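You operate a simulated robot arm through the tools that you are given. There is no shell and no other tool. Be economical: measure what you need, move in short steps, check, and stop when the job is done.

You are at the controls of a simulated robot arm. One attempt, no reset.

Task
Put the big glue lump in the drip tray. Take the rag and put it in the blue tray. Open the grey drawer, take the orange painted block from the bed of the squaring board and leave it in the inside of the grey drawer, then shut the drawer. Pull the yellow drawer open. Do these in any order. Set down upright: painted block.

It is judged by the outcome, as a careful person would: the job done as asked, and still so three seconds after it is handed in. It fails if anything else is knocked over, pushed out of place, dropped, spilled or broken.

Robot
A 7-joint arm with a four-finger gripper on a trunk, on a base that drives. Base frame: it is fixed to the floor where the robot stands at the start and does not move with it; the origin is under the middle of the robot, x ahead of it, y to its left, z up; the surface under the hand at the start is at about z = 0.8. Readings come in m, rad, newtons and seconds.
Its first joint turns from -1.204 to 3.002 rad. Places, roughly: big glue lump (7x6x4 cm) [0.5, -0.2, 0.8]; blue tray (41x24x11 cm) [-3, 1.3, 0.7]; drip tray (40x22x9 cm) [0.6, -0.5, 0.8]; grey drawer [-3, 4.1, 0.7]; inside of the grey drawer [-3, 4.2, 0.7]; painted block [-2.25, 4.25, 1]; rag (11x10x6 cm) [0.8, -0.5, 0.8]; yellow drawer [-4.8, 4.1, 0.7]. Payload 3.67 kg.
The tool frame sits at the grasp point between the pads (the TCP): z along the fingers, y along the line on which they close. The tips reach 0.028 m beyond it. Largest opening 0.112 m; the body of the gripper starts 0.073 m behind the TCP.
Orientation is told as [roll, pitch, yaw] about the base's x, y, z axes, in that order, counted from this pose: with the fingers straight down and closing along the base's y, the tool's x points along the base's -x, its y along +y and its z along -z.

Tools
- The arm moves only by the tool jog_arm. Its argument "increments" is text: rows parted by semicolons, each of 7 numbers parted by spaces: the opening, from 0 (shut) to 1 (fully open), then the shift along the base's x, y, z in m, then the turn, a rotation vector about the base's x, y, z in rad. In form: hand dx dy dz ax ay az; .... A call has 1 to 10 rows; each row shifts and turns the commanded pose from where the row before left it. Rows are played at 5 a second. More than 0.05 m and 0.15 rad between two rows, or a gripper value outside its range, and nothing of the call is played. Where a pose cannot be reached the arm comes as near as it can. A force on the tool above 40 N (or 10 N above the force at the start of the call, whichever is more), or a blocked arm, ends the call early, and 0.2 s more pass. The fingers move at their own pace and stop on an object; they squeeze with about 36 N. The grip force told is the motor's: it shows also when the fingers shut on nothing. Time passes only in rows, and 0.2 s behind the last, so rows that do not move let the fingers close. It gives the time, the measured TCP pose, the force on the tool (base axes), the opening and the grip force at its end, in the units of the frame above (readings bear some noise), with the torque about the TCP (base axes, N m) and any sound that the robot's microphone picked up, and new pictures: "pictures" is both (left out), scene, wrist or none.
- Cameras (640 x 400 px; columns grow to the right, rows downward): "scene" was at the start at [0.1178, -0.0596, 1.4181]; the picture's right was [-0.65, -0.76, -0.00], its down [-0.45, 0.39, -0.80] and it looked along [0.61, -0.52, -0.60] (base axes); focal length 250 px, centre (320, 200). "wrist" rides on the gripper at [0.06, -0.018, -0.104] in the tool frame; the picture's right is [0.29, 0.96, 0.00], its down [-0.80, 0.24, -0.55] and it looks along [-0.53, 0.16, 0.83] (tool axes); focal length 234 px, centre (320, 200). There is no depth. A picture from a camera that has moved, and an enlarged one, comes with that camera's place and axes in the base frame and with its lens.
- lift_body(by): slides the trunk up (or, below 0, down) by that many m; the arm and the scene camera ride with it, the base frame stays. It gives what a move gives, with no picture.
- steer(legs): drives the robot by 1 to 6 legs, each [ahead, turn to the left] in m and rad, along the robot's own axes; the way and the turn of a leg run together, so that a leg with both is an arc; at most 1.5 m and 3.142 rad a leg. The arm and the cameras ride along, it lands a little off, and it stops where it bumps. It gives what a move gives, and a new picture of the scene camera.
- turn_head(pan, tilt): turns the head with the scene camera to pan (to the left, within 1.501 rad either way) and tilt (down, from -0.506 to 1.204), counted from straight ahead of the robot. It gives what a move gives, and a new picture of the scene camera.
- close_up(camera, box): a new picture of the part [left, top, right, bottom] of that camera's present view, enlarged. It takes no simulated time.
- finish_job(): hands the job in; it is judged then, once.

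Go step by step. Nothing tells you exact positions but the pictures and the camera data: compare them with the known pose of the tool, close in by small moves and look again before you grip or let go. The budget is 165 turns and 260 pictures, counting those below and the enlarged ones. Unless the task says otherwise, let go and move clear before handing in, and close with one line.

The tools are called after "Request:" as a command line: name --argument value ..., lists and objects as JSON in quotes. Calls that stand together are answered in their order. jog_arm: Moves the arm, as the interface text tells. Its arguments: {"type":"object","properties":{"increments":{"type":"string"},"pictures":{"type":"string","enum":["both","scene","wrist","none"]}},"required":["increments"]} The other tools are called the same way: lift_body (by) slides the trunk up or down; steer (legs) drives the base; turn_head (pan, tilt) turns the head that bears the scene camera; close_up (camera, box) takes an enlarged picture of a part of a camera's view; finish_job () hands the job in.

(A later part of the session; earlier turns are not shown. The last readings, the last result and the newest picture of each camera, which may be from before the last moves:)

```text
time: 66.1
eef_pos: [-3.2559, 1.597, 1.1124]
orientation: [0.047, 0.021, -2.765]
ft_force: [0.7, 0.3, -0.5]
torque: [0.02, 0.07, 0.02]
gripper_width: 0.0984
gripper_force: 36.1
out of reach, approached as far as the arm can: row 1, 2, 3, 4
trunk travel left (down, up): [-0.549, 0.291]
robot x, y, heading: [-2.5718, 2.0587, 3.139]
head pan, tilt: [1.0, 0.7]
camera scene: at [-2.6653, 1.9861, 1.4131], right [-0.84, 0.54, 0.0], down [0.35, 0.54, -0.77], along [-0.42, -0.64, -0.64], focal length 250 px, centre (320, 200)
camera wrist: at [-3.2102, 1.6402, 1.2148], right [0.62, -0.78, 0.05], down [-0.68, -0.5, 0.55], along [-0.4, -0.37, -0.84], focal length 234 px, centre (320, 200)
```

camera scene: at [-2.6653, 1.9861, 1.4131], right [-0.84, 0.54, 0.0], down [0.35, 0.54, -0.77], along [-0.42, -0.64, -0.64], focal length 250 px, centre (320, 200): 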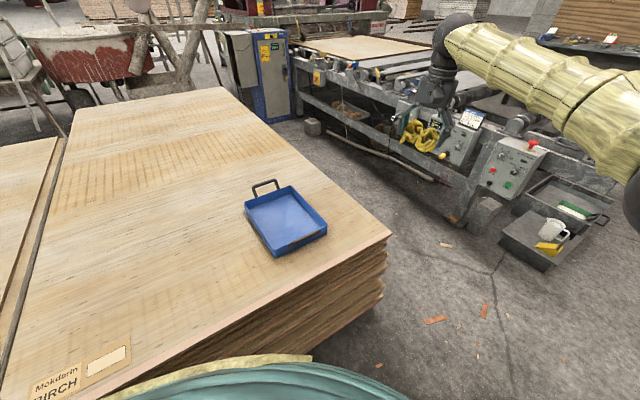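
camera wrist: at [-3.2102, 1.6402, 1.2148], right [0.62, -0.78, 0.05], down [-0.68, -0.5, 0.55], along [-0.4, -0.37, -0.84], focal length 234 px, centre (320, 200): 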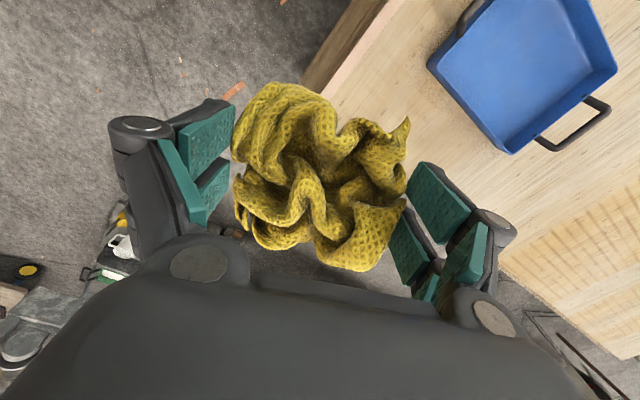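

The arm doesn't reach well past about 0.6 rad to the robot's left. I'll turn the robot left in place, so the tray ends up ahead of it and slightly right.

Request:
steer --legs '[[0, 1.4]]'

Request:
turn_head --pan -0.2 --tilt 0.8

```text
time: 69.9
eef_pos: [-2.243, 1.3009, 1.1101]
orientation: [0.05, 0.025, -1.378]
ft_force: [-0.6, 0.6, 0.0]
torque: [0.0, 0.01, 0.01]
gripper_width: 0.0982
gripper_force: 36.2
trunk travel left (down, up): [-0.549, 0.291]
robot x, y, heading: [-2.5709, 2.0542, -1.759]
head pan, tilt: [1.0, 0.7]
camera scene: at [-2.5179, 1.9496, 1.4128], right [-0.69, -0.73, 0.0], down [-0.47, 0.44, -0.76], along [0.55, -0.53, -0.64], focal length 250 px, centre (320, 200)
```

scene: 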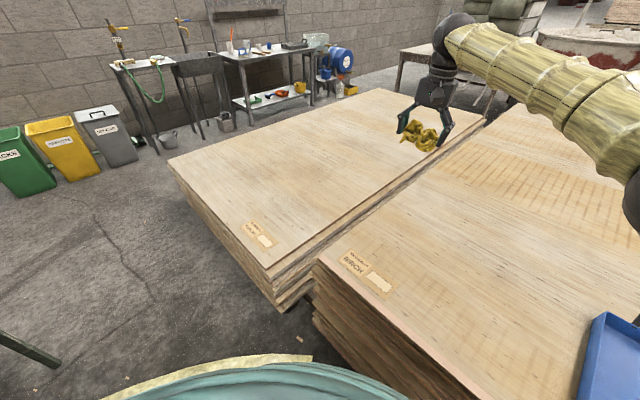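

```text
time: 71.3
eef_pos: [-2.2442, 1.303, 1.1105]
orientation: [0.049, 0.026, -1.38]
ft_force: [-0.7, 0.0, -0.3]
torque: [0.01, 0.01, 0.01]
gripper_width: 0.0984
gripper_force: 35.9
trunk travel left (down, up): [-0.549, 0.291]
robot x, y, heading: [-2.5731, 2.0583, -1.759]
head pan, tilt: [-0.201, 0.799]
camera scene: at [-2.6105, 1.9334, 1.4046], right [-0.93, 0.38, 0.0], down [0.27, 0.66, -0.7], along [-0.26, -0.65, -0.72], focal length 250 px, centre (320, 200)
```

scene: 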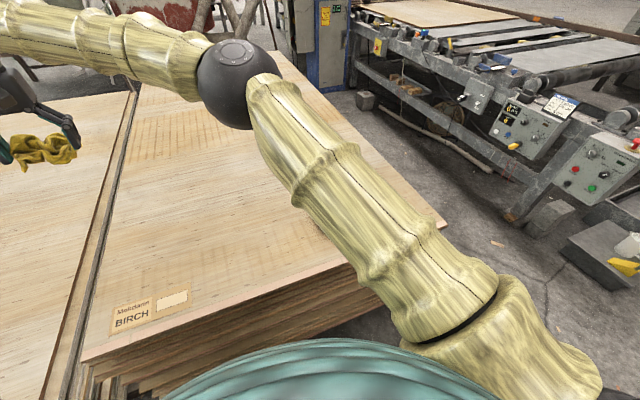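

The arm is now well placed and the tray lies to its right. I'll swing the hand west toward the tray, returning to nominal yaw.

Request:
jog_arm --increments "0 -0.045 0 0 0 0 -0.025;0 -0.045 0 0 0 0 -0.025;0 -0.045 0 0 0 0 -0.025;0 -0.045 0 0 0 0 -0.025;0 -0.045 0 0 0 0 -0.025;0 -0.045 0 0 0 0 -0.025;0 -0.045 0 0 0 0 -0.025;0 -0.045 0 0 0 0 -0.025;0 -0.045 0 0 0 0 -0.025;0 -0.045 0 0 0 0 -0.025" --pictures "none"

Request:
jog_arm --increments "0 -0.045 0 0 0 0 -0.025;0 -0.045 0 0 0 0 -0.025;0 -0.045 0 0 0 0 -0.025;0 -0.045 0 0 0 0 -0.025;0 -0.045 0 0 0 0 -0.025;0 0 0 0 0 0 0"

```text
time: 73.5
eef_pos: [-2.6951, 1.3021, 1.1097]
orientation: [0.051, 0.024, -1.63]
ft_force: [0.4, 0.2, -0.1]
torque: [0.0, 0.0, -0.03]
gripper_width: 0.0981
gripper_force: 35.9
trunk travel left (down, up): [-0.549, 0.291]
robot x, y, heading: [-2.5688, 2.0591, -1.759]
head pan, tilt: [-0.201, 0.799]
```

```text
time: 74.9
eef_pos: [-2.918, 1.3005, 1.111]
orientation: [0.048, 0.025, -1.754]
ft_force: [0.2, 1.0, 1.0]
torque: [0.02, 0.01, 0.03]
gripper_width: 0.0984
gripper_force: 35.4
trunk travel left (down, up): [-0.549, 0.291]
robot x, y, heading: [-2.5712, 2.0547, -1.759]
head pan, tilt: [-0.201, 0.799]
camera scene: at [-2.6097, 1.9336, 1.4047], right [-0.93, 0.38, 0.0], down [0.27, 0.66, -0.7], along [-0.27, -0.64, -0.72], focal length 250 px, centre (320, 200)
camera wrist: at [-2.9304, 1.3629, 1.2146], right [0.99, 0.11, 0.05], down [0.06, -0.84, 0.55], along [0.1, -0.54, -0.84], focal length 234 px, centre (320, 200)
```

scene: 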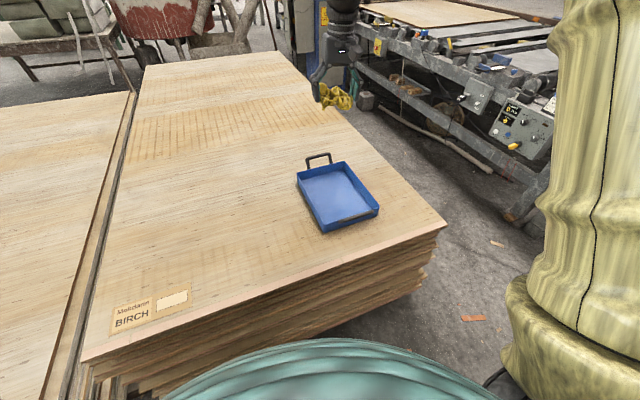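
wrist: 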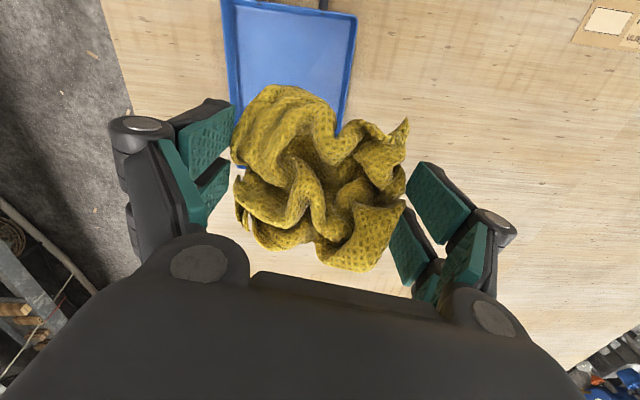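

I estimate the tray centre at (-2.955,1.27) from both cameras. I'll align, level and lower partway.

Request:
jog_arm --increments "0 -0.02 -0.016 0 -0.008 0.027 0;0 -0.017 -0.016 0 -0.008 0.027 0;0 0 0 -0.045 0 0 0;0 0 0 -0.045 0 0 0;0 0 0 -0.045 0 0 0;0 0 0 -0.045 0 0 0;0 0 0 -0.045 0 0 0;0 0 0 -0.045 0 0 0;0 0 0 -0.03 0 0 0;0 0 0 0 0 0 0"

```text
time: 77.1
eef_pos: [-2.9559, 1.2702, 0.8105]
orientation: [-0.001, -0.002, -1.753]
ft_force: [1.3, 0.3, -0.8]
torque: [0.03, -0.02, 0.0]
gripper_width: 0.0985
gripper_force: 36.4
trunk travel left (down, up): [-0.549, 0.291]
robot x, y, heading: [-2.5705, 2.0614, -1.756]
head pan, tilt: [-0.201, 0.799]
camera scene: at [-2.6109, 1.934, 1.4047], right [-0.93, 0.38, 0.0], down [0.27, 0.66, -0.7], along [-0.26, -0.65, -0.72], focal length 250 px, centre (320, 200)
camera wrist: at [-2.9624, 1.3333, 0.9136], right [0.99, 0.11, 0.0], down [0.09, -0.83, 0.56], along [0.06, -0.55, -0.83], focal length 234 px, centre (320, 200)
```

scene: 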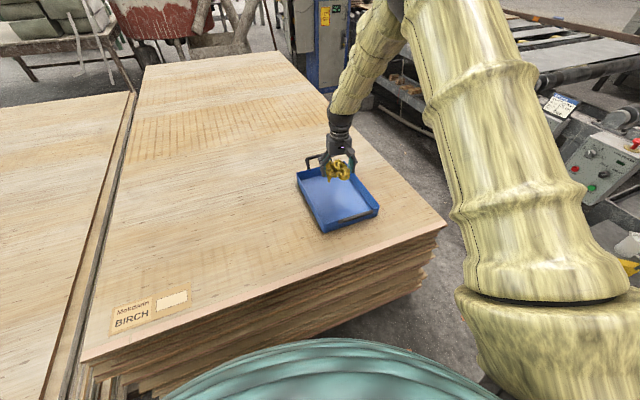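
wrist: 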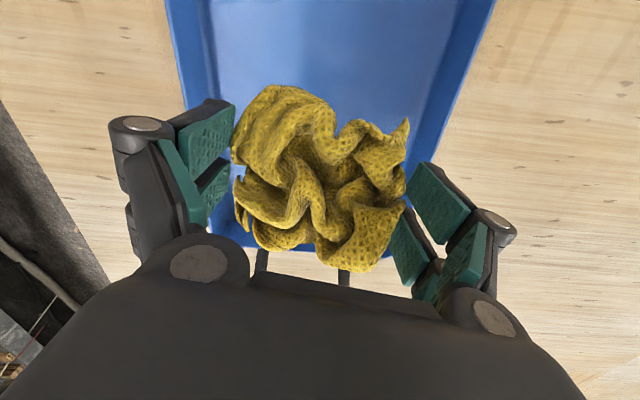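

It's centred over the tray. I'll lower until contact.

Request:
jog_arm --increments "0 0 0.01 -0.04 0 0 0;0 0 0 -0.04 0 0 0;0 0 0 -0.03 0 0 0;0 0 0 -0.02 0 0 0;0 0 0 0 0 0 0"

```text
time: 78.3
eef_pos: [-2.9547, 1.2804, 0.6821]
orientation: [-0.001, -0.006, -1.755]
ft_force: [1.8, 3.0, 18.7]
torque: [0.02, 0.83, -0.13]
gripper_width: 0.0986
gripper_force: 35.5
trunk travel left (down, up): [-0.549, 0.291]
robot x, y, heading: [-2.5738, 2.0584, -1.758]
head pan, tilt: [-0.201, 0.799]
camera scene: at [-2.6101, 1.9354, 1.4051], right [-0.93, 0.38, 0.0], down [0.27, 0.66, -0.7], along [-0.27, -0.65, -0.72], focal length 250 px, centre (320, 200)
camera wrist: at [-2.9613, 1.3439, 0.7852], right [0.99, 0.11, 0.0], down [0.09, -0.83, 0.56], along [0.06, -0.55, -0.83], focal length 234 px, centre (320, 200)
```

scene: 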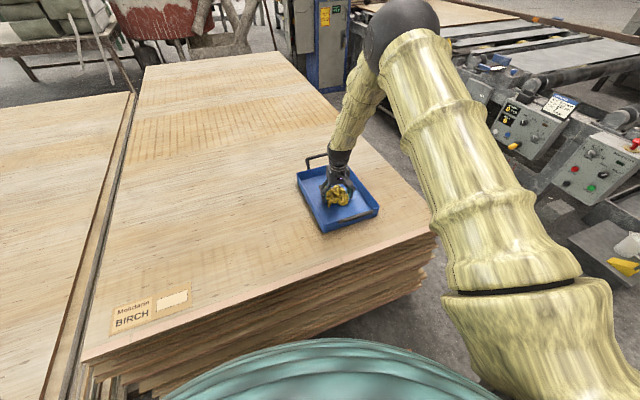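
wrist: 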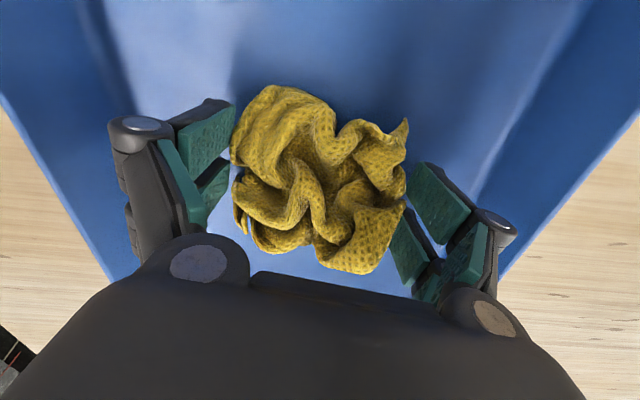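

Contact with the tray floor. I'll release and rise.

Request:
jog_arm --increments "1 0 0 0 0 0 0;1 0 0 0 0 0 0;1 0 0 0.03 0 0 0;1 0 0 0.045 0 0 0;1 0 0 0.045 0 0 0;1 0 0 0.045 0 0 0;1 0 0 0.045 0 0 0;1 0 0 0.045 0 0 0;1 0 0 0.045 0 0 0;1 0 0 0 0 0 0"

```text
time: 80.5
eef_pos: [-2.9559, 1.2794, 0.982]
orientation: [-0.002, 0.0, -1.752]
ft_force: [-1.0, 0.7, -0.1]
torque: [0.01, 0.0, 0.01]
gripper_width: 0.112
gripper_force: 0.1
trunk travel left (down, up): [-0.549, 0.291]
robot x, y, heading: [-2.5723, 2.0598, -1.76]
head pan, tilt: [-0.201, 0.799]
camera scene: at [-2.6116, 1.9328, 1.4045], right [-0.93, 0.38, 0.0], down [0.27, 0.66, -0.7], along [-0.26, -0.64, -0.72], focal length 250 px, centre (320, 200)
camera wrist: at [-2.9632, 1.3429, 1.084], right [0.99, 0.11, 0.0], down [0.09, -0.83, 0.55], along [0.06, -0.55, -0.83], focal length 234 px, centre (320, 200)
```

scene: 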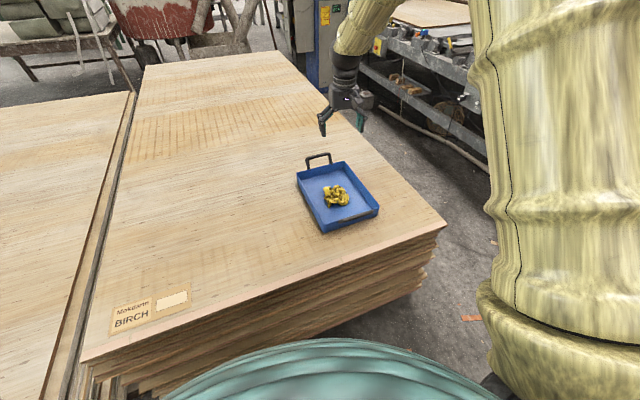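
wrist: 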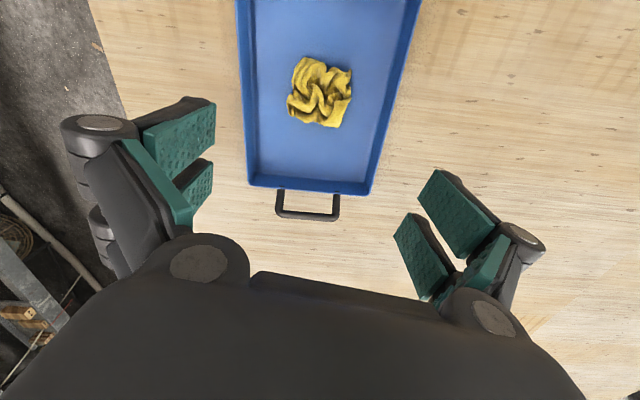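

The rag lies in the blue tray. Next come the drawers, so I'll retract the hand, turn to face west and look.

Request:
jog_arm --increments "0.5 0.018 0.036 0.02 0 0 0;0.5 0.018 0.036 0.02 0 0 0;0.5 0.018 0.036 0.02 0 0 0;0.5 0.018 0.036 0.02 0 0 0;0.5 0.018 0.036 0 0 0 0" --pictures "none"

Request:
steer --legs '[[0, -1.38]]'

Request:
turn_head --pan 0.0 --tilt 0.5

```text
time: 81.7
eef_pos: [-2.867, 1.4629, 1.0622]
orientation: [-0.001, -0.002, -1.754]
ft_force: [0.0, 0.3, 0.6]
torque: [-0.04, 0.0, 0.02]
gripper_width: 0.0563
gripper_force: 0.0
trunk travel left (down, up): [-0.549, 0.291]
robot x, y, heading: [-2.5709, 2.0604, -1.76]
head pan, tilt: [-0.201, 0.799]
```

```text
time: 85.5
eef_pos: [-3.2199, 2.2164, 1.0618]
orientation: [-0.001, 0.0, -3.106]
ft_force: [-0.2, 0.2, 0.0]
torque: [-0.02, 0.02, -0.01]
gripper_width: 0.0561
gripper_force: 0.1
trunk travel left (down, up): [-0.549, 0.291]
robot x, y, heading: [-2.5742, 2.0604, -3.109]
head pan, tilt: [-0.201, 0.799]
camera scene: at [-2.7002, 2.0701, 1.4046], right [0.17, 0.99, 0.0], down [0.71, -0.12, -0.7], along [-0.69, 0.12, -0.72], focal length 250 px, centre (320, 200)
```

scene: 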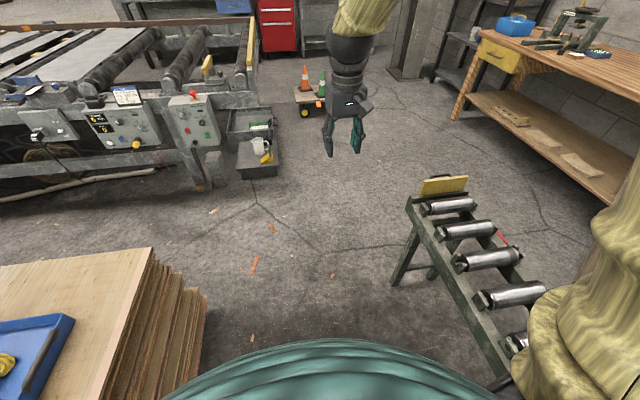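

```text
time: 86.3
eef_pos: [-3.2198, 2.2164, 1.061]
orientation: [-0.003, -0.001, -3.105]
ft_force: [0.6, 0.4, -0.4]
torque: [0.0, 0.02, 0.03]
gripper_width: 0.0558
gripper_force: 0.2
trunk travel left (down, up): [-0.549, 0.291]
robot x, y, heading: [-2.5738, 2.058, -3.109]
head pan, tilt: [0.0, 0.499]
camera scene: at [-2.7117, 2.0535, 1.4305], right [-0.03, 1.0, 0.0], down [0.48, 0.01, -0.88], along [-0.88, -0.03, -0.48], focal length 250 px, centre (320, 200)
```

scene: 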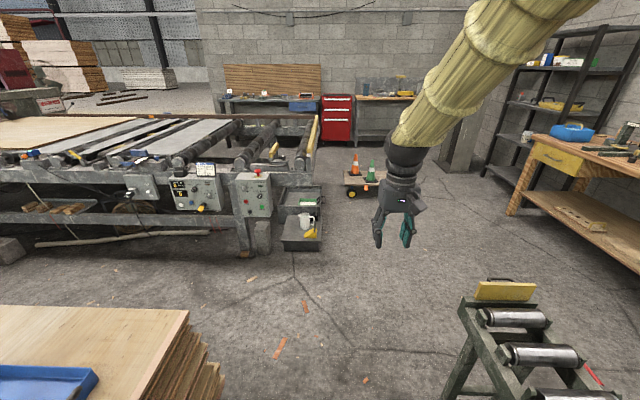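

I see the bench with the yellow drawer near (-4.7,3.9), with open floor in front of it. I'll drive west, then north-west to stand in front of it.

Request:
steer --legs '[[1.3, 0], [0, -1.0], [1.0, 0], [0, -0.6]]'

Request:
turn_head --pan 0.0 --tilt 0.5

```text
time: 101.8
eef_pos: [-4.3271, 3.4912, 1.061]
orientation: [-0.002, -0.002, 1.614]
ft_force: [0.2, 0.3, -0.1]
torque: [-0.01, 0.02, -0.01]
gripper_width: 0.0564
gripper_force: 0.0
trunk travel left (down, up): [-0.549, 0.291]
robot x, y, heading: [-4.4777, 2.8463, 1.612]
head pan, tilt: [0.0, 0.499]
camera scene: at [-4.4811, 2.9816, 1.4306], right [1.0, 0.04, 0.0], down [0.02, -0.48, -0.88], along [-0.03, 0.88, -0.48], focal length 250 px, centre (320, 200)
```

scene: 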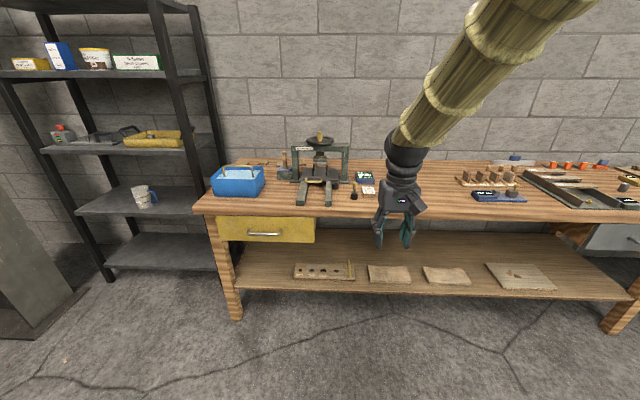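

```text
time: 102.4
eef_pos: [-4.3252, 3.4908, 1.0618]
orientation: [-0.001, -0.002, 1.614]
ft_force: [0.5, -0.1, 0.2]
torque: [-0.02, -0.02, -0.02]
gripper_width: 0.0561
gripper_force: 0.1
trunk travel left (down, up): [-0.549, 0.291]
robot x, y, heading: [-4.4776, 2.8431, 1.611]
head pan, tilt: [0.0, 0.499]
camera scene: at [-4.4814, 2.9818, 1.4306], right [1.0, 0.04, 0.0], down [0.02, -0.48, -0.88], along [-0.03, 0.88, -0.48], focal length 250 px, centre (320, 200)
```

scene: 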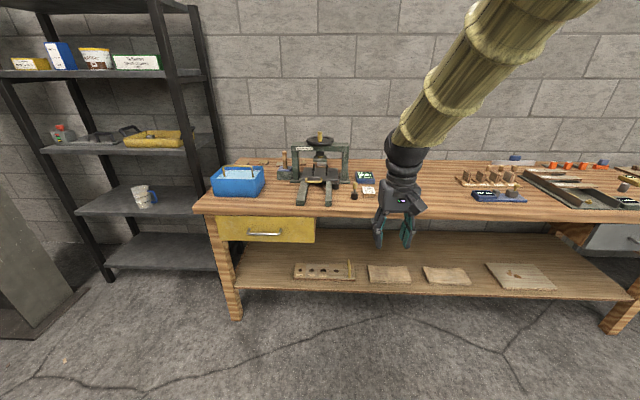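

Request:
close_up --camera "scene" --box '[200, 180, 360, 280]'

Request:
turn_head --pan -0.8 --tilt 0.5

```text
4.00 times, centred on (280, 230) of scene
camera zoom: at [-4.4814, 2.9818, 1.4306], right [1.0, 0.04, 0.0], down [0.02, -0.48, -0.88], along [-0.03, 0.88, -0.48], focal length 1002 px, centre (480, 80)
```

zoom: 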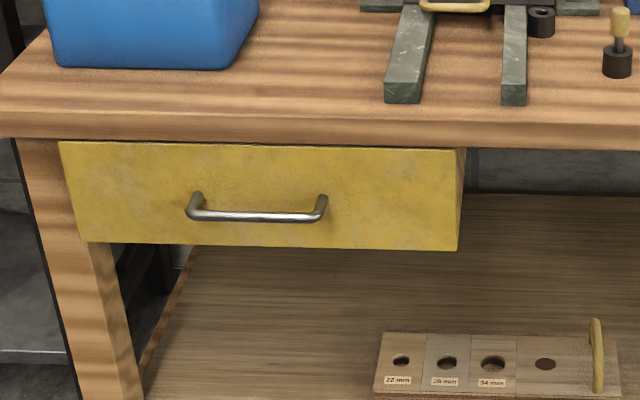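

```text
time: 103.6
eef_pos: [-4.3261, 3.4905, 1.0606]
orientation: [-0.002, -0.002, 1.612]
ft_force: [-0.2, 1.3, -0.4]
torque: [0.01, -0.03, -0.02]
gripper_width: 0.0559
gripper_force: 0.0
trunk travel left (down, up): [-0.549, 0.291]
robot x, y, heading: [-4.4789, 2.8456, 1.612]
head pan, tilt: [-0.799, 0.499]
camera scene: at [-4.4152, 2.9568, 1.4306], right [0.73, -0.69, 0.0], down [-0.33, -0.35, -0.88], along [0.6, 0.64, -0.48], focal length 250 px, centre (320, 200)
```

scene: 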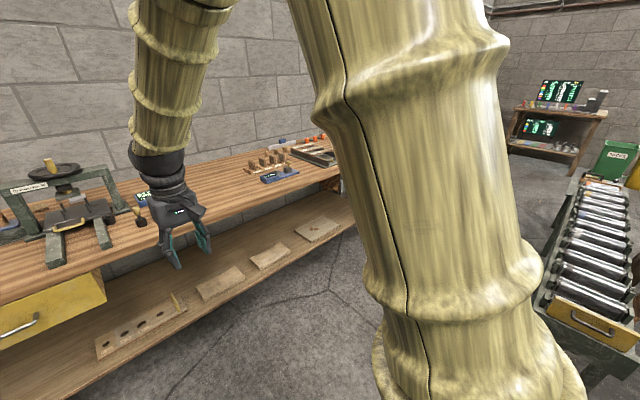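

The yellow drawer has a horizontal bar handle. Triangulating two views puts it at (-4.79,3.977,0.695). A bench overhang sits just above it, so I'll grip it with the tool horizontal. First I'll move the base to about (-4.9,2.99), facing it.

Request:
steer --legs '[[0, 1.2], [0.45, 0], [0, -1.24]]'

Request:
turn_head --pan 0.15 --tilt 0.6

Request:
lift_body --by -0.2

```text
time: 112.3
eef_pos: [-4.7216, 3.6355, 1.0611]
orientation: [-0.002, -0.003, 1.568]
ft_force: [-0.5, 0.2, -0.4]
torque: [-0.04, 0.0, 0.03]
gripper_width: 0.0558
gripper_force: 0.1
trunk travel left (down, up): [-0.549, 0.291]
robot x, y, heading: [-4.9021, 2.9953, 1.558]
head pan, tilt: [-0.799, 0.499]
camera scene: at [-4.8378, 3.1056, 1.4306], right [0.69, -0.72, 0.0], down [-0.35, -0.33, -0.88], along [0.63, 0.61, -0.48], focal length 250 px, centre (320, 200)
```

scene: 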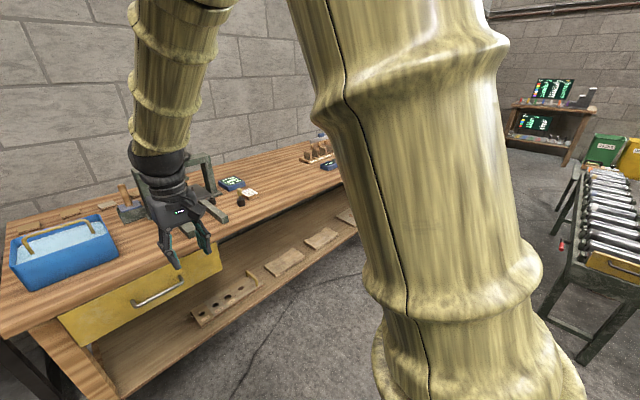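

```text
time: 113.6
eef_pos: [-4.7226, 3.6349, 1.0608]
orientation: [-0.002, 0.0, 1.566]
ft_force: [-0.7, -0.4, 0.5]
torque: [-0.03, 0.0, -0.02]
gripper_width: 0.0562
gripper_force: 0.1
trunk travel left (down, up): [-0.549, 0.291]
robot x, y, heading: [-4.9043, 2.9981, 1.565]
head pan, tilt: [0.15, 0.6]
camera scene: at [-4.9162, 3.1304, 1.4215], right [0.99, 0.14, 0.0], down [0.08, -0.56, -0.83], along [-0.12, 0.82, -0.56], focal length 250 px, centre (320, 200)
```

scene: 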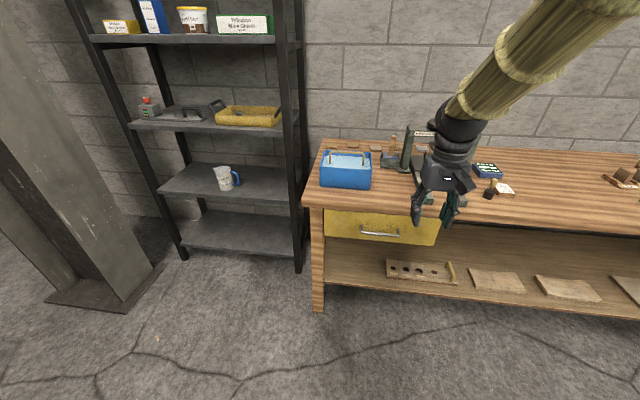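

```text
time: 115.8
eef_pos: [-4.7233, 3.635, 0.8618]
orientation: [-0.002, 0.0, 1.567]
ft_force: [0.7, 0.2, -0.8]
torque: [0.02, -0.02, -0.04]
gripper_width: 0.0559
gripper_force: 0.1
trunk travel left (down, up): [-0.349, 0.491]
robot x, y, heading: [-4.906, 2.9939, 1.56]
head pan, tilt: [0.15, 0.6]
```

The new view confirms the handle at (-4.78,3.977,0.69). Now I'll pitch the tool to horizontal in free space in front of the bench.

Request:
jog_arm --increments "0.8 -0.006 0.015 0 0.15 0 0;0.8 -0.006 0.015 0 0.15 0 0;0.8 -0.006 0.015 0 0.15 0 0;0.8 -0.006 0.015 0 0.15 0 0;0.8 -0.006 0.015 0 0.15 0 0;0.8 -0.006 0.015 0 0.15 0 0;0.8 -0.006 0.015 -0.02 0.15 0 0;0.8 -0.006 0.015 -0.02 0.15 0 0;0.8 -0.006 0.015 -0.02 0.15 0 0;0.8 -0.006 0 -0.02 0.15 0 0"

```text
time: 118.0
eef_pos: [-4.784, 3.7703, 0.779]
orientation: [0.061, -1.502, 1.509]
ft_force: [-0.3, 0.4, 0.1]
torque: [-0.02, -0.03, -0.02]
gripper_width: 0.0894
gripper_force: 0.1
trunk travel left (down, up): [-0.349, 0.491]
robot x, y, heading: [-4.908, 2.9933, 1.562]
head pan, tilt: [0.15, 0.6]
camera scene: at [-4.9163, 3.131, 1.2215], right [0.99, 0.14, 0.0], down [0.08, -0.56, -0.82], along [-0.12, 0.82, -0.57], focal length 250 px, centre (320, 200)
camera wrist: at [-4.7659, 3.663, 0.7254], right [-0.96, -0.02, -0.28], down [-0.24, -0.5, 0.83], along [-0.16, 0.87, 0.47], focal length 234 px, centre (320, 200)
```

scene: 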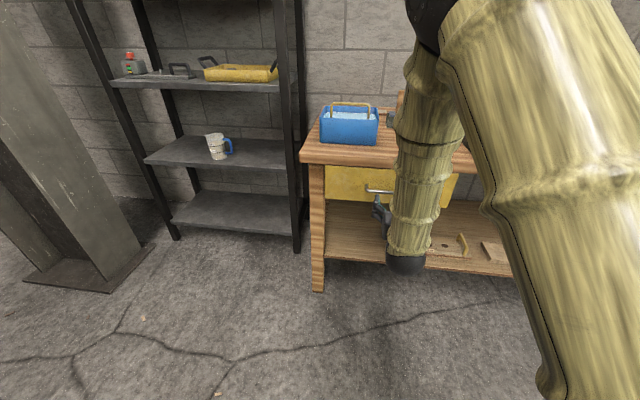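
wrist: 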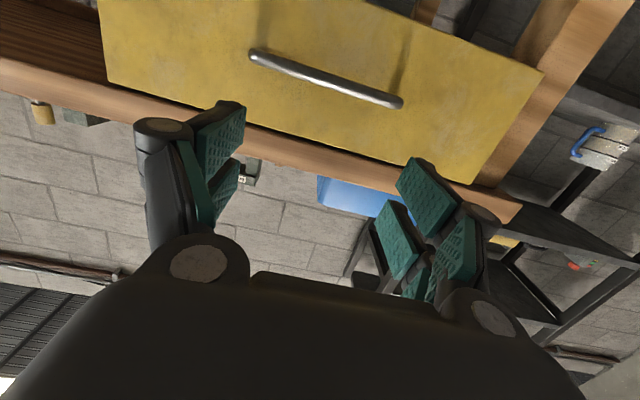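

The tool is almost horizontal and the handle is clear in view. Now I'll roll it 90° about its axis so the fingers close vertically.

Request:
jog_arm --increments "0.8 0 0 0 0.07 0.1 0;0.8 0 0 0 0 0.15 0;0.8 0 0 -0.01 0 0.15 0;0.8 0 0 -0.01 0 0.15 0;0.8 0 0 -0.01 0 0.15 0;0.8 0 0 -0.01 0 0.15 0;0.8 0 0 -0.01 0 0.15 0;0.8 0 0 -0.01 0 0.15 0;0.8 0 0 -0.01 0 0.15 0;0.8 0 0 -0.01 0 0.15 0"

```text
time: 120.2
eef_pos: [-4.7833, 3.7691, 0.7017]
orientation: [1.574, -0.112, 0.001]
ft_force: [-0.6, -0.7, -0.7]
torque: [0.01, 0.02, -0.01]
gripper_width: 0.0896
gripper_force: 0.1
trunk travel left (down, up): [-0.349, 0.491]
robot x, y, heading: [-4.9078, 2.995, 1.564]
head pan, tilt: [0.15, 0.6]
camera scene: at [-4.9158, 3.1307, 1.2215], right [0.99, 0.14, 0.0], down [0.08, -0.56, -0.82], along [-0.12, 0.82, -0.57], focal length 250 px, centre (320, 200)
camera wrist: at [-4.8403, 3.667, 0.6754], right [-0.4, 0.0, 0.92], down [0.76, -0.55, 0.33], along [0.51, 0.83, 0.22], focal length 234 px, centre (320, 200)
```

scene: 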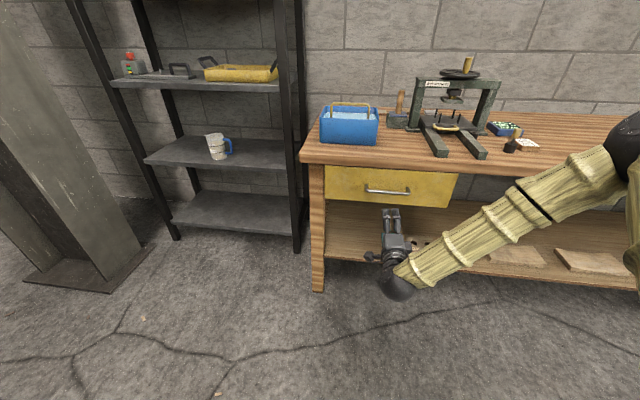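
wrist: 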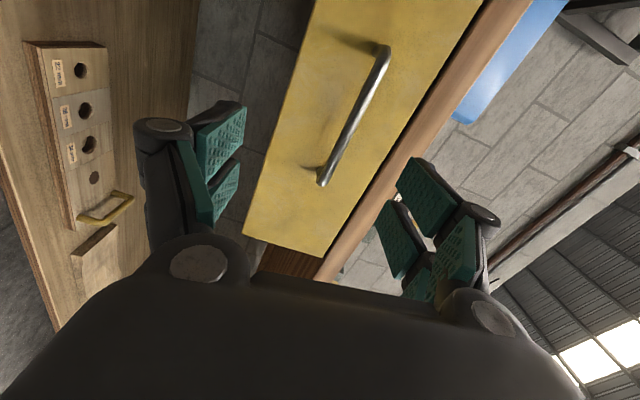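

The wrist view and all scene views agree best on the handle at (-4.785,3.93,0.731). I'll fix the small roll, raise to that height and approach partway.

Request:
jog_arm --increments "0.8 0 0.015 0.015 0 0.06 0;0.8 0 0.02 0.014 0 0.052 0;0.8 0 0.025 0 0 0 0;0.8 0 0.02 0 0 0 0;0.8 0 0 0 0 0 0"

```text
time: 121.3
eef_pos: [-4.7825, 3.8498, 0.7305]
orientation: [1.572, -0.005, 0.0]
ft_force: [0.6, -0.2, -0.1]
torque: [0.01, -0.03, -0.01]
gripper_width: 0.0896
gripper_force: 0.0
trunk travel left (down, up): [-0.349, 0.491]
robot x, y, heading: [-4.9073, 2.9917, 1.566]
head pan, tilt: [0.15, 0.6]
camera scene: at [-4.9162, 3.1305, 1.2215], right [0.99, 0.14, 0.0], down [0.08, -0.56, -0.82], along [-0.12, 0.82, -0.57], focal length 250 px, centre (320, 200)
camera wrist: at [-4.8422, 3.7473, 0.7099], right [-0.29, 0.0, 0.96], down [0.8, -0.55, 0.24], along [0.53, 0.83, 0.16], focal length 234 px, centre (320, 200)
```

scene: 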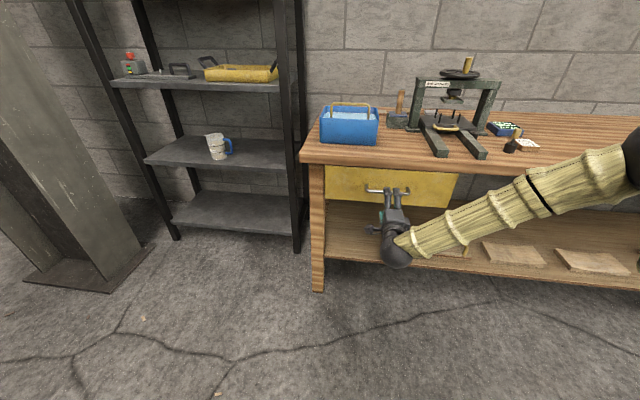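
wrist: 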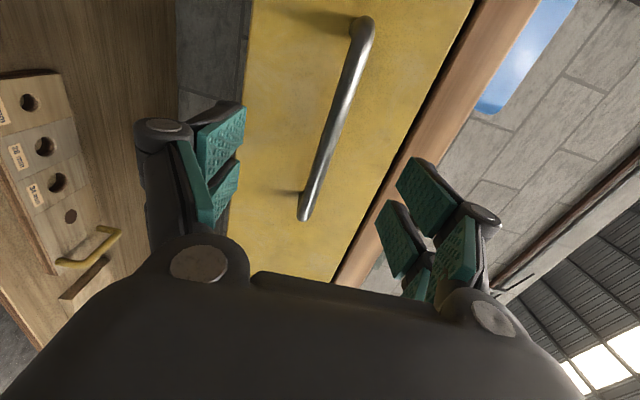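

The bar is aligned with the finger midline. I'll advance 7.5 cm and close on it.

Request:
jog_arm --increments "0.8 0 0.03 0.002 0 0 0;0.8 0 0.03 0 0 0 0;0.8 0 0.015 0 0 0 0;0.8 0 0 0 0 0 0;0 0 0 0 0 0 0;0 0 0 0 0 0 0;0 0 0 0 0 0 0;0 0 0 0 0 0 0"

```text
time: 123.2
eef_pos: [-4.783, 3.9256, 0.7351]
orientation: [1.576, -0.002, 0.0]
ft_force: [0.8, 2.2, 18.8]
torque: [-0.22, 1.08, -0.1]
gripper_width: 0.0109
gripper_force: 44.9
trunk travel left (down, up): [-0.349, 0.491]
robot x, y, heading: [-4.9043, 2.9946, 1.561]
head pan, tilt: [0.15, 0.6]
camera scene: at [-4.9163, 3.1289, 1.2219], right [0.99, 0.14, 0.0], down [0.08, -0.56, -0.83], along [-0.12, 0.82, -0.56], focal length 250 px, centre (320, 200)
camera wrist: at [-4.8426, 3.8223, 0.7151], right [-0.29, -0.01, 0.96], down [0.8, -0.56, 0.24], along [0.53, 0.83, 0.17], focal length 234 px, centre (320, 200)
```

scene: 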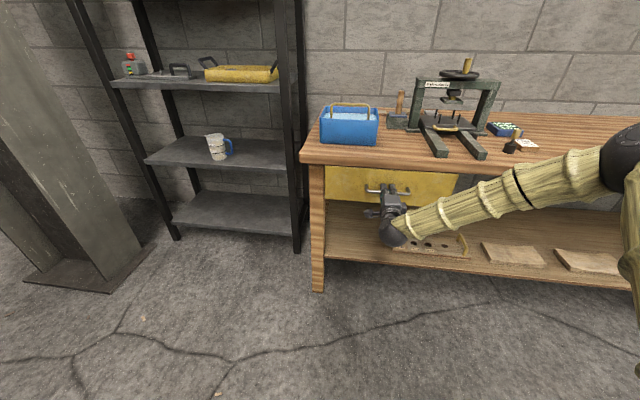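
wrist: 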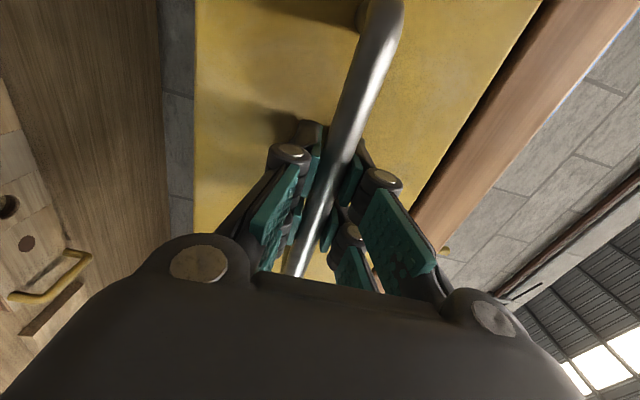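

The bar is gripped. I'll ease up by 3 mm and pull the drawer toward me.

Request:
jog_arm --increments "0 0 -0.01 0.003 0 0 0;0 0 -0.02 0 0 0 0;0 0 -0.025 0 0 0 0;0 0 -0.03 0 0 0 0;0 0 -0.03 0 0 0 0;0 0 -0.03 0 0 0 0;0 0 -0.03 0 0 0 0;0 0 -0.03 0 0 0 0;0 0 -0.02 0 0 0 0"

```text
time: 125.2
eef_pos: [-4.7832, 3.6993, 0.7356]
orientation: [1.573, -0.004, 0.0]
ft_force: [9.6, -0.9, 0.6]
torque: [-0.1, 1.0, -0.57]
gripper_width: 0.0114
gripper_force: 44.6
trunk travel left (down, up): [-0.349, 0.491]
robot x, y, heading: [-4.9021, 2.9943, 1.563]
head pan, tilt: [0.15, 0.6]
camera scene: at [-4.9154, 3.1304, 1.2215], right [0.99, 0.14, 0.0], down [0.08, -0.56, -0.83], along [-0.12, 0.82, -0.56], focal length 250 px, centre (320, 200)
camera wrist: at [-4.843, 3.5969, 0.7155], right [-0.29, 0.0, 0.96], down [0.8, -0.55, 0.24], along [0.53, 0.83, 0.16], focal length 234 px, centre (320, 200)
```

scene: 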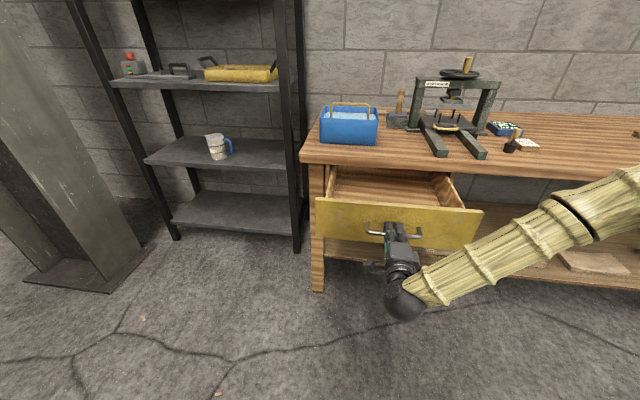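
wrist: 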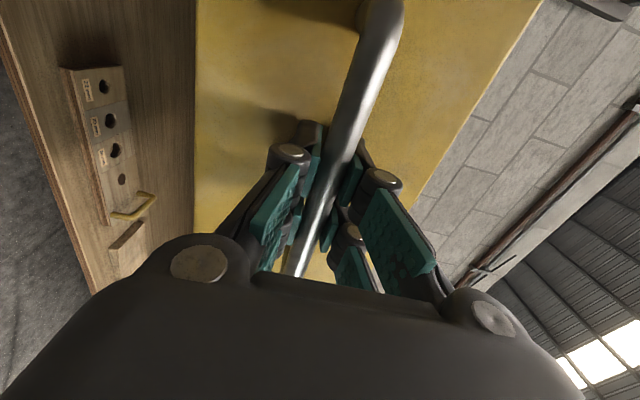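

It's open about 23 cm. I'll pull a little further and see whether it meets the stop.

Request:
jog_arm --increments "0 0 -0.02 0 0 0 0;0 0 -0.02 0 0 0 0;0 0 -0.02 0 0 0 0;0 0 0 0 0 0 0" --pictures "scene"

```text
time: 126.2
eef_pos: [-4.7837, 3.6397, 0.7354]
orientation: [1.571, -0.004, 0.001]
ft_force: [6.5, -2.4, -7.3]
torque: [0.09, 1.09, 0.04]
gripper_width: 0.0109
gripper_force: 45.2
trunk travel left (down, up): [-0.349, 0.491]
robot x, y, heading: [-4.9054, 2.9943, 1.564]
head pan, tilt: [0.15, 0.6]
camera scene: at [-4.9154, 3.1307, 1.2214], right [0.99, 0.14, 0.0], down [0.08, -0.56, -0.82], along [-0.12, 0.82, -0.57], focal length 250 px, centre (320, 200)
```

scene: 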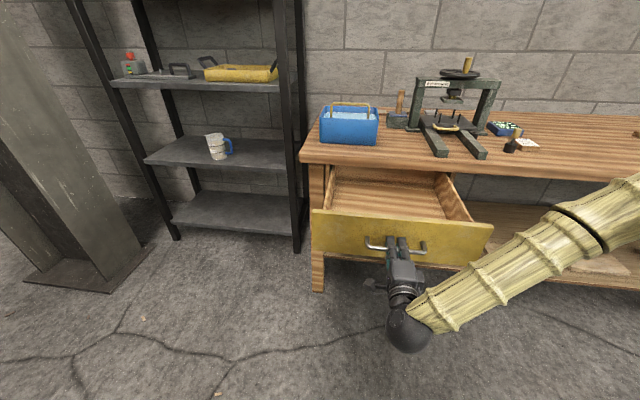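

It's open about 29 cm, which is plenty. I'll release and back off.

Request:
jog_arm --increments "0.5 0 0 0 0 0 0;0.6 0 0 0 0 0 0;0.6 0 -0.02 0 0 0 0;0.6 0 -0.03 0 0 0 0;0.6 0 -0.03 0 0 0 0;0.6 0 0 0 0 0 0"

```text
time: 127.5
eef_pos: [-4.7956, 3.598, 0.7131]
orientation: [1.572, -0.004, -0.001]
ft_force: [-0.3, 0.1, 0.4]
torque: [0.01, 0.0, 0.0]
gripper_width: 0.0674
gripper_force: 0.1
out of reach, approached as far as the arm can: row 4, 5
trunk travel left (down, up): [-0.349, 0.491]
robot x, y, heading: [-4.9087, 2.9963, 1.558]
head pan, tilt: [0.15, 0.6]
camera scene: at [-4.9162, 3.1305, 1.2215], right [0.99, 0.14, 0.0], down [0.08, -0.56, -0.82], along [-0.12, 0.82, -0.57], focal length 250 px, centre (320, 200)
camera wrist: at [-4.8553, 3.4944, 0.6945], right [-0.29, 0.0, 0.96], down [0.8, -0.55, 0.24], along [0.53, 0.83, 0.16], focal length 234 px, centre (320, 200)
```

scene: 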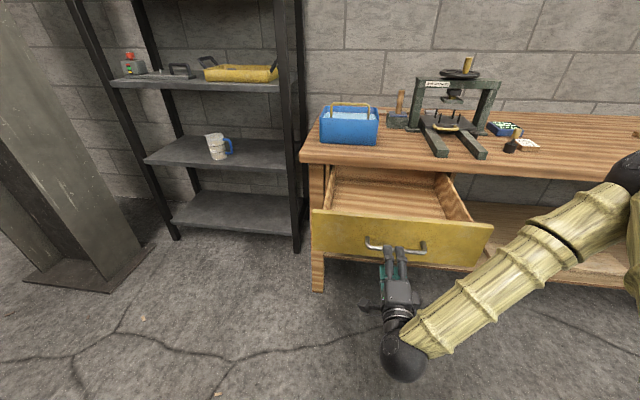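
wrist: 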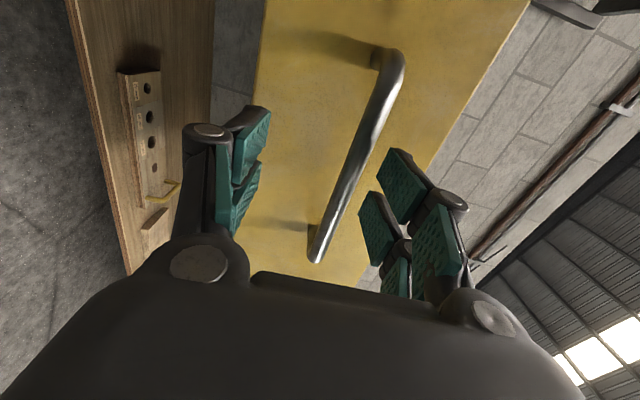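

The fingers are clear of the bar. I'll back the base off, raise the trunk again and look toward the grey drawer area.

Request:
steer --legs '[[-0.3, 0]]'

Request:
lift_body --by 0.2

Request:
turn_head --pan -0.75 --tilt 0.45

```text
time: 129.6
eef_pos: [-4.8013, 3.3021, 0.714]
orientation: [1.572, -0.006, 0.007]
ft_force: [-0.2, -0.1, -0.2]
torque: [0.02, 0.0, 0.0]
gripper_width: 0.0671
gripper_force: 0.0
trunk travel left (down, up): [-0.349, 0.491]
robot x, y, heading: [-4.9082, 2.7, 1.568]
head pan, tilt: [0.15, 0.6]
camera scene: at [-4.919, 2.8352, 1.2215], right [0.99, 0.15, 0.0], down [0.08, -0.56, -0.83], along [-0.12, 0.82, -0.56], focal length 250 px, centre (320, 200)
```

scene: 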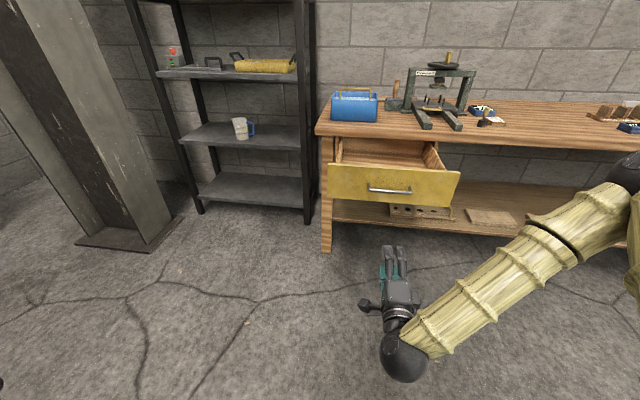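

```text
time: 131.7
eef_pos: [-4.8018, 3.3029, 0.9137]
orientation: [1.573, -0.004, 0.009]
ft_force: [-0.1, -1.0, 0.1]
torque: [0.01, 0.01, -0.03]
gripper_width: 0.0673
gripper_force: 0.0
trunk travel left (down, up): [-0.549, 0.291]
robot x, y, heading: [-4.9095, 2.6986, 1.566]
head pan, tilt: [0.15, 0.6]
```

```text
time: 132.9
eef_pos: [-4.8024, 3.3025, 0.9147]
orientation: [1.571, -0.005, 0.007]
ft_force: [0.5, 0.4, -0.2]
torque: [0.01, -0.02, -0.01]
gripper_width: 0.0672
gripper_force: 0.1
trunk travel left (down, up): [-0.549, 0.291]
robot x, y, heading: [-4.9066, 2.7001, 1.567]
head pan, tilt: [-0.75, 0.45]
camera scene: at [-4.8431, 2.815, 1.435], right [0.73, -0.68, 0.0], down [-0.3, -0.32, -0.9], along [0.61, 0.66, -0.44], focal length 250 px, centre (320, 200)
```

scene: 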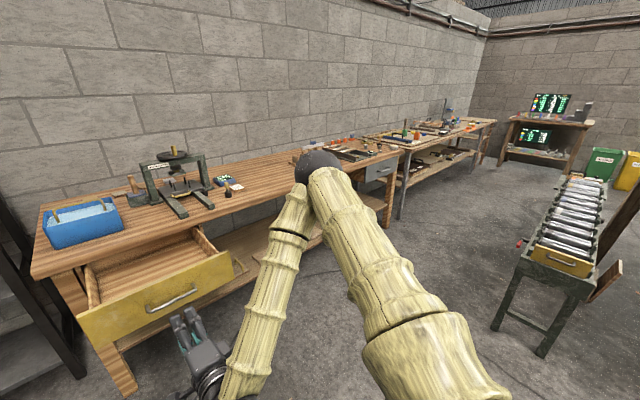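

The grey drawer is at the right end of this bench (x≈-3), and the roller table's corner is at about (-3.3,2.88). I'll stand at about (-3.62,3.2) facing north-east, so the handle is ahead.

Request:
steer --legs '[[0, -1.2], [1.38, 0], [0, 0.38]]'

Request:
turn_head --pan 0.3 --tilt 0.5

```text
time: 143.9
eef_pos: [-3.1308, 3.5161, 0.9142]
orientation: [1.574, -0.005, -0.805]
ft_force: [-1.2, 0.0, 0.1]
torque: [-0.02, -0.02, -0.01]
gripper_width: 0.0668
gripper_force: 0.1
trunk travel left (down, up): [-0.549, 0.291]
robot x, y, heading: [-3.6385, 3.1763, 0.76]
head pan, tilt: [-0.75, 0.45]
camera scene: at [-3.5118, 3.2117, 1.435], right [0.01, -1.0, 0.0], down [-0.44, 0.0, -0.9], along [0.9, 0.01, -0.44], focal length 250 px, centre (320, 200)
```

scene: 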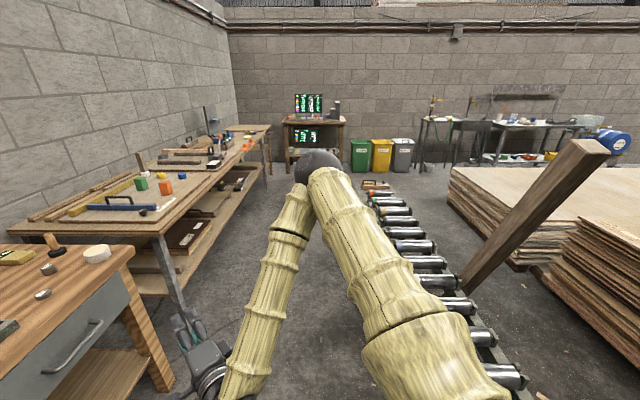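

```text
time: 145.2
eef_pos: [-3.131, 3.5168, 0.9147]
orientation: [1.572, -0.005, -0.805]
ft_force: [0.6, -0.6, 0.8]
torque: [0.0, -0.02, 0.01]
gripper_width: 0.0671
gripper_force: 0.0
trunk travel left (down, up): [-0.549, 0.291]
robot x, y, heading: [-3.6406, 3.178, 0.76]
head pan, tilt: [0.3, 0.499]
camera scene: at [-3.5589, 3.2897, 1.4306], right [0.87, -0.49, 0.0], down [-0.23, -0.42, -0.88], along [0.43, 0.77, -0.48], focal length 250 px, centre (320, 200)
```

scene: 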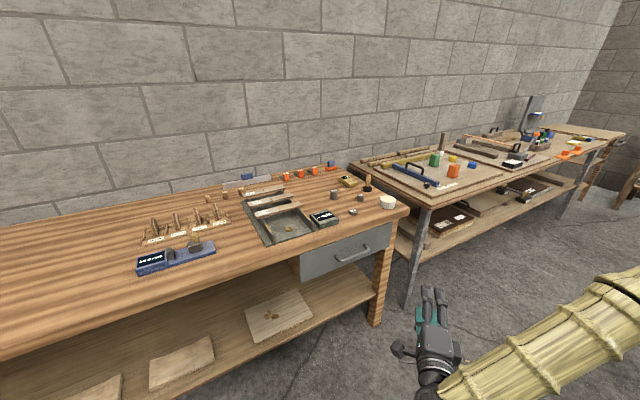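

The grey handle is at about (-3.04,3.935,0.731), confirmed by two views. I'll lower the trunk and yaw the horizontal tool to point at +y in front of the handle.

Request:
lift_body --by -0.2

Request:
jog_arm --increments "0.8 0.015 0.03 0.003 0 0 0.134;0.8 0.015 0.03 0.003 0 0 0.134;0.8 0.015 0.03 0.003 0 0 0.134;0.8 0.015 0.03 0.003 0 0 0.134;0.8 0.015 0.03 0.003 0 0 0.134;0.8 0.015 0.03 0.001 0 0 0.134;0.8 0 0.03 0 0 0 0;0.8 0 0.03 0 0 0 0;0.8 0 0 0 0 0 0"

```text
time: 147.4
eef_pos: [-3.13, 3.5166, 0.7146]
orientation: [1.573, -0.006, -0.804]
ft_force: [0.1, 0.2, 0.6]
torque: [0.03, -0.01, 0.0]
gripper_width: 0.0672
gripper_force: 0.0
trunk travel left (down, up): [-0.349, 0.491]
robot x, y, heading: [-3.6414, 3.1784, 0.76]
head pan, tilt: [0.3, 0.499]
```

```text
time: 149.4
eef_pos: [-3.0397, 3.7594, 0.7317]
orientation: [1.573, -0.005, 0.001]
ft_force: [0.2, 0.9, -0.1]
torque: [0.02, 0.02, -0.02]
gripper_width: 0.0896
gripper_force: 0.0
trunk travel left (down, up): [-0.349, 0.491]
robot x, y, heading: [-3.6415, 3.1761, 0.756]
head pan, tilt: [0.3, 0.499]
camera scene: at [-3.5589, 3.29, 1.2306], right [0.87, -0.49, 0.0], down [-0.23, -0.42, -0.88], along [0.43, 0.77, -0.48], focal length 250 px, centre (320, 200)
camera wrist: at [-3.1004, 3.6557, 0.7112], right [-0.29, 0.0, 0.96], down [0.8, -0.55, 0.24], along [0.53, 0.83, 0.16], focal length 234 px, centre (320, 200)
```

scene: 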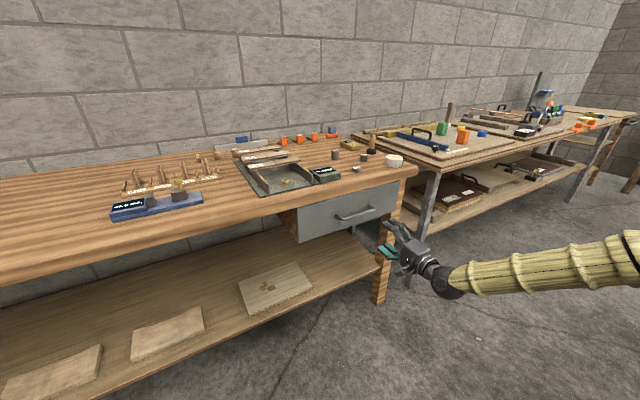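
wrist: 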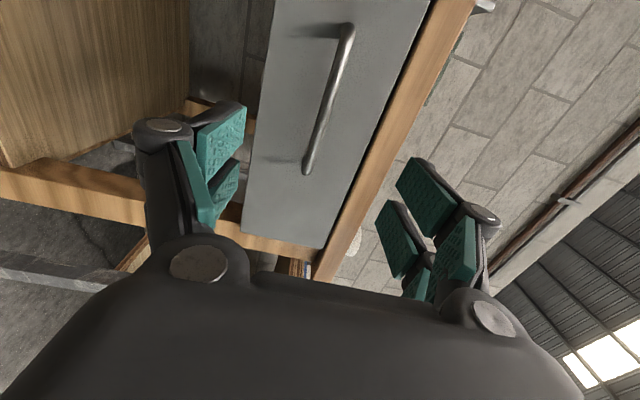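

Perfectly aligned with the bar. I'll advance and grip.

Request:
jog_arm --increments "0.8 0 0.04 0 0 0 0;0.8 0 0.04 0 0 0 0;0.8 0 0.04 0 0 0 0;0.8 0 0.03 0 0 0 0;0.8 0 0.017 0.002 0 0 0;0.8 0 0 0 0 0 0;0 0 0 0 0 0 0;0 0 0 0 0 0 0;0 0 0 0 0 0 0;0 0 0 0 0 0 0"

```text
time: 151.6
eef_pos: [-3.0411, 3.9243, 0.7347]
orientation: [1.575, -0.005, 0.0]
ft_force: [1.4, 1.8, 11.6]
torque: [-0.13, 1.25, 0.2]
gripper_width: 0.011
gripper_force: 45.0
trunk travel left (down, up): [-0.349, 0.491]
robot x, y, heading: [-3.6445, 3.181, 0.761]
head pan, tilt: [0.3, 0.499]
camera scene: at [-3.5595, 3.2892, 1.2308], right [0.87, -0.49, 0.0], down [-0.23, -0.42, -0.88], along [0.43, 0.77, -0.48], focal length 250 px, centre (320, 200)
camera wrist: at [-3.1009, 3.8214, 0.7151], right [-0.29, 0.0, 0.96], down [0.8, -0.56, 0.24], along [0.53, 0.83, 0.17], focal length 234 px, centre (320, 200)
```

scene: 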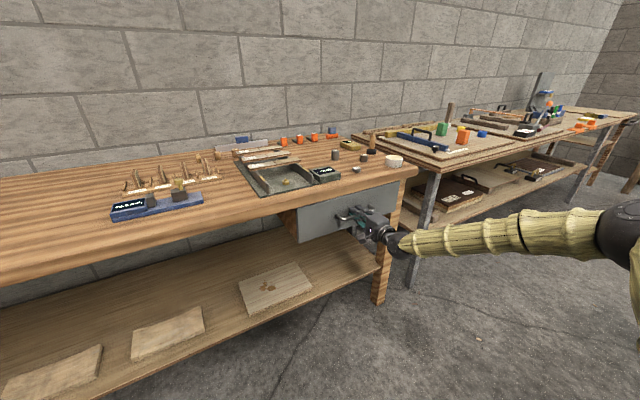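
wrist: 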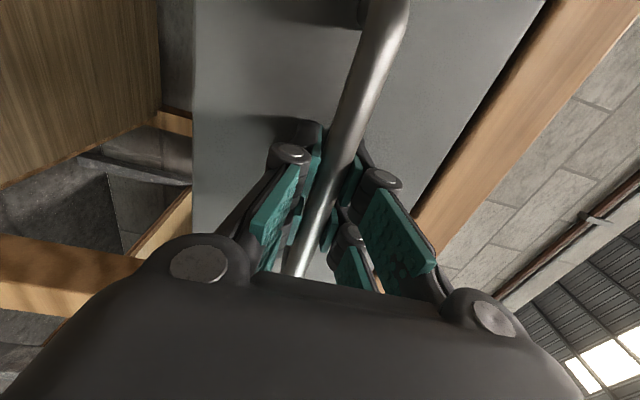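

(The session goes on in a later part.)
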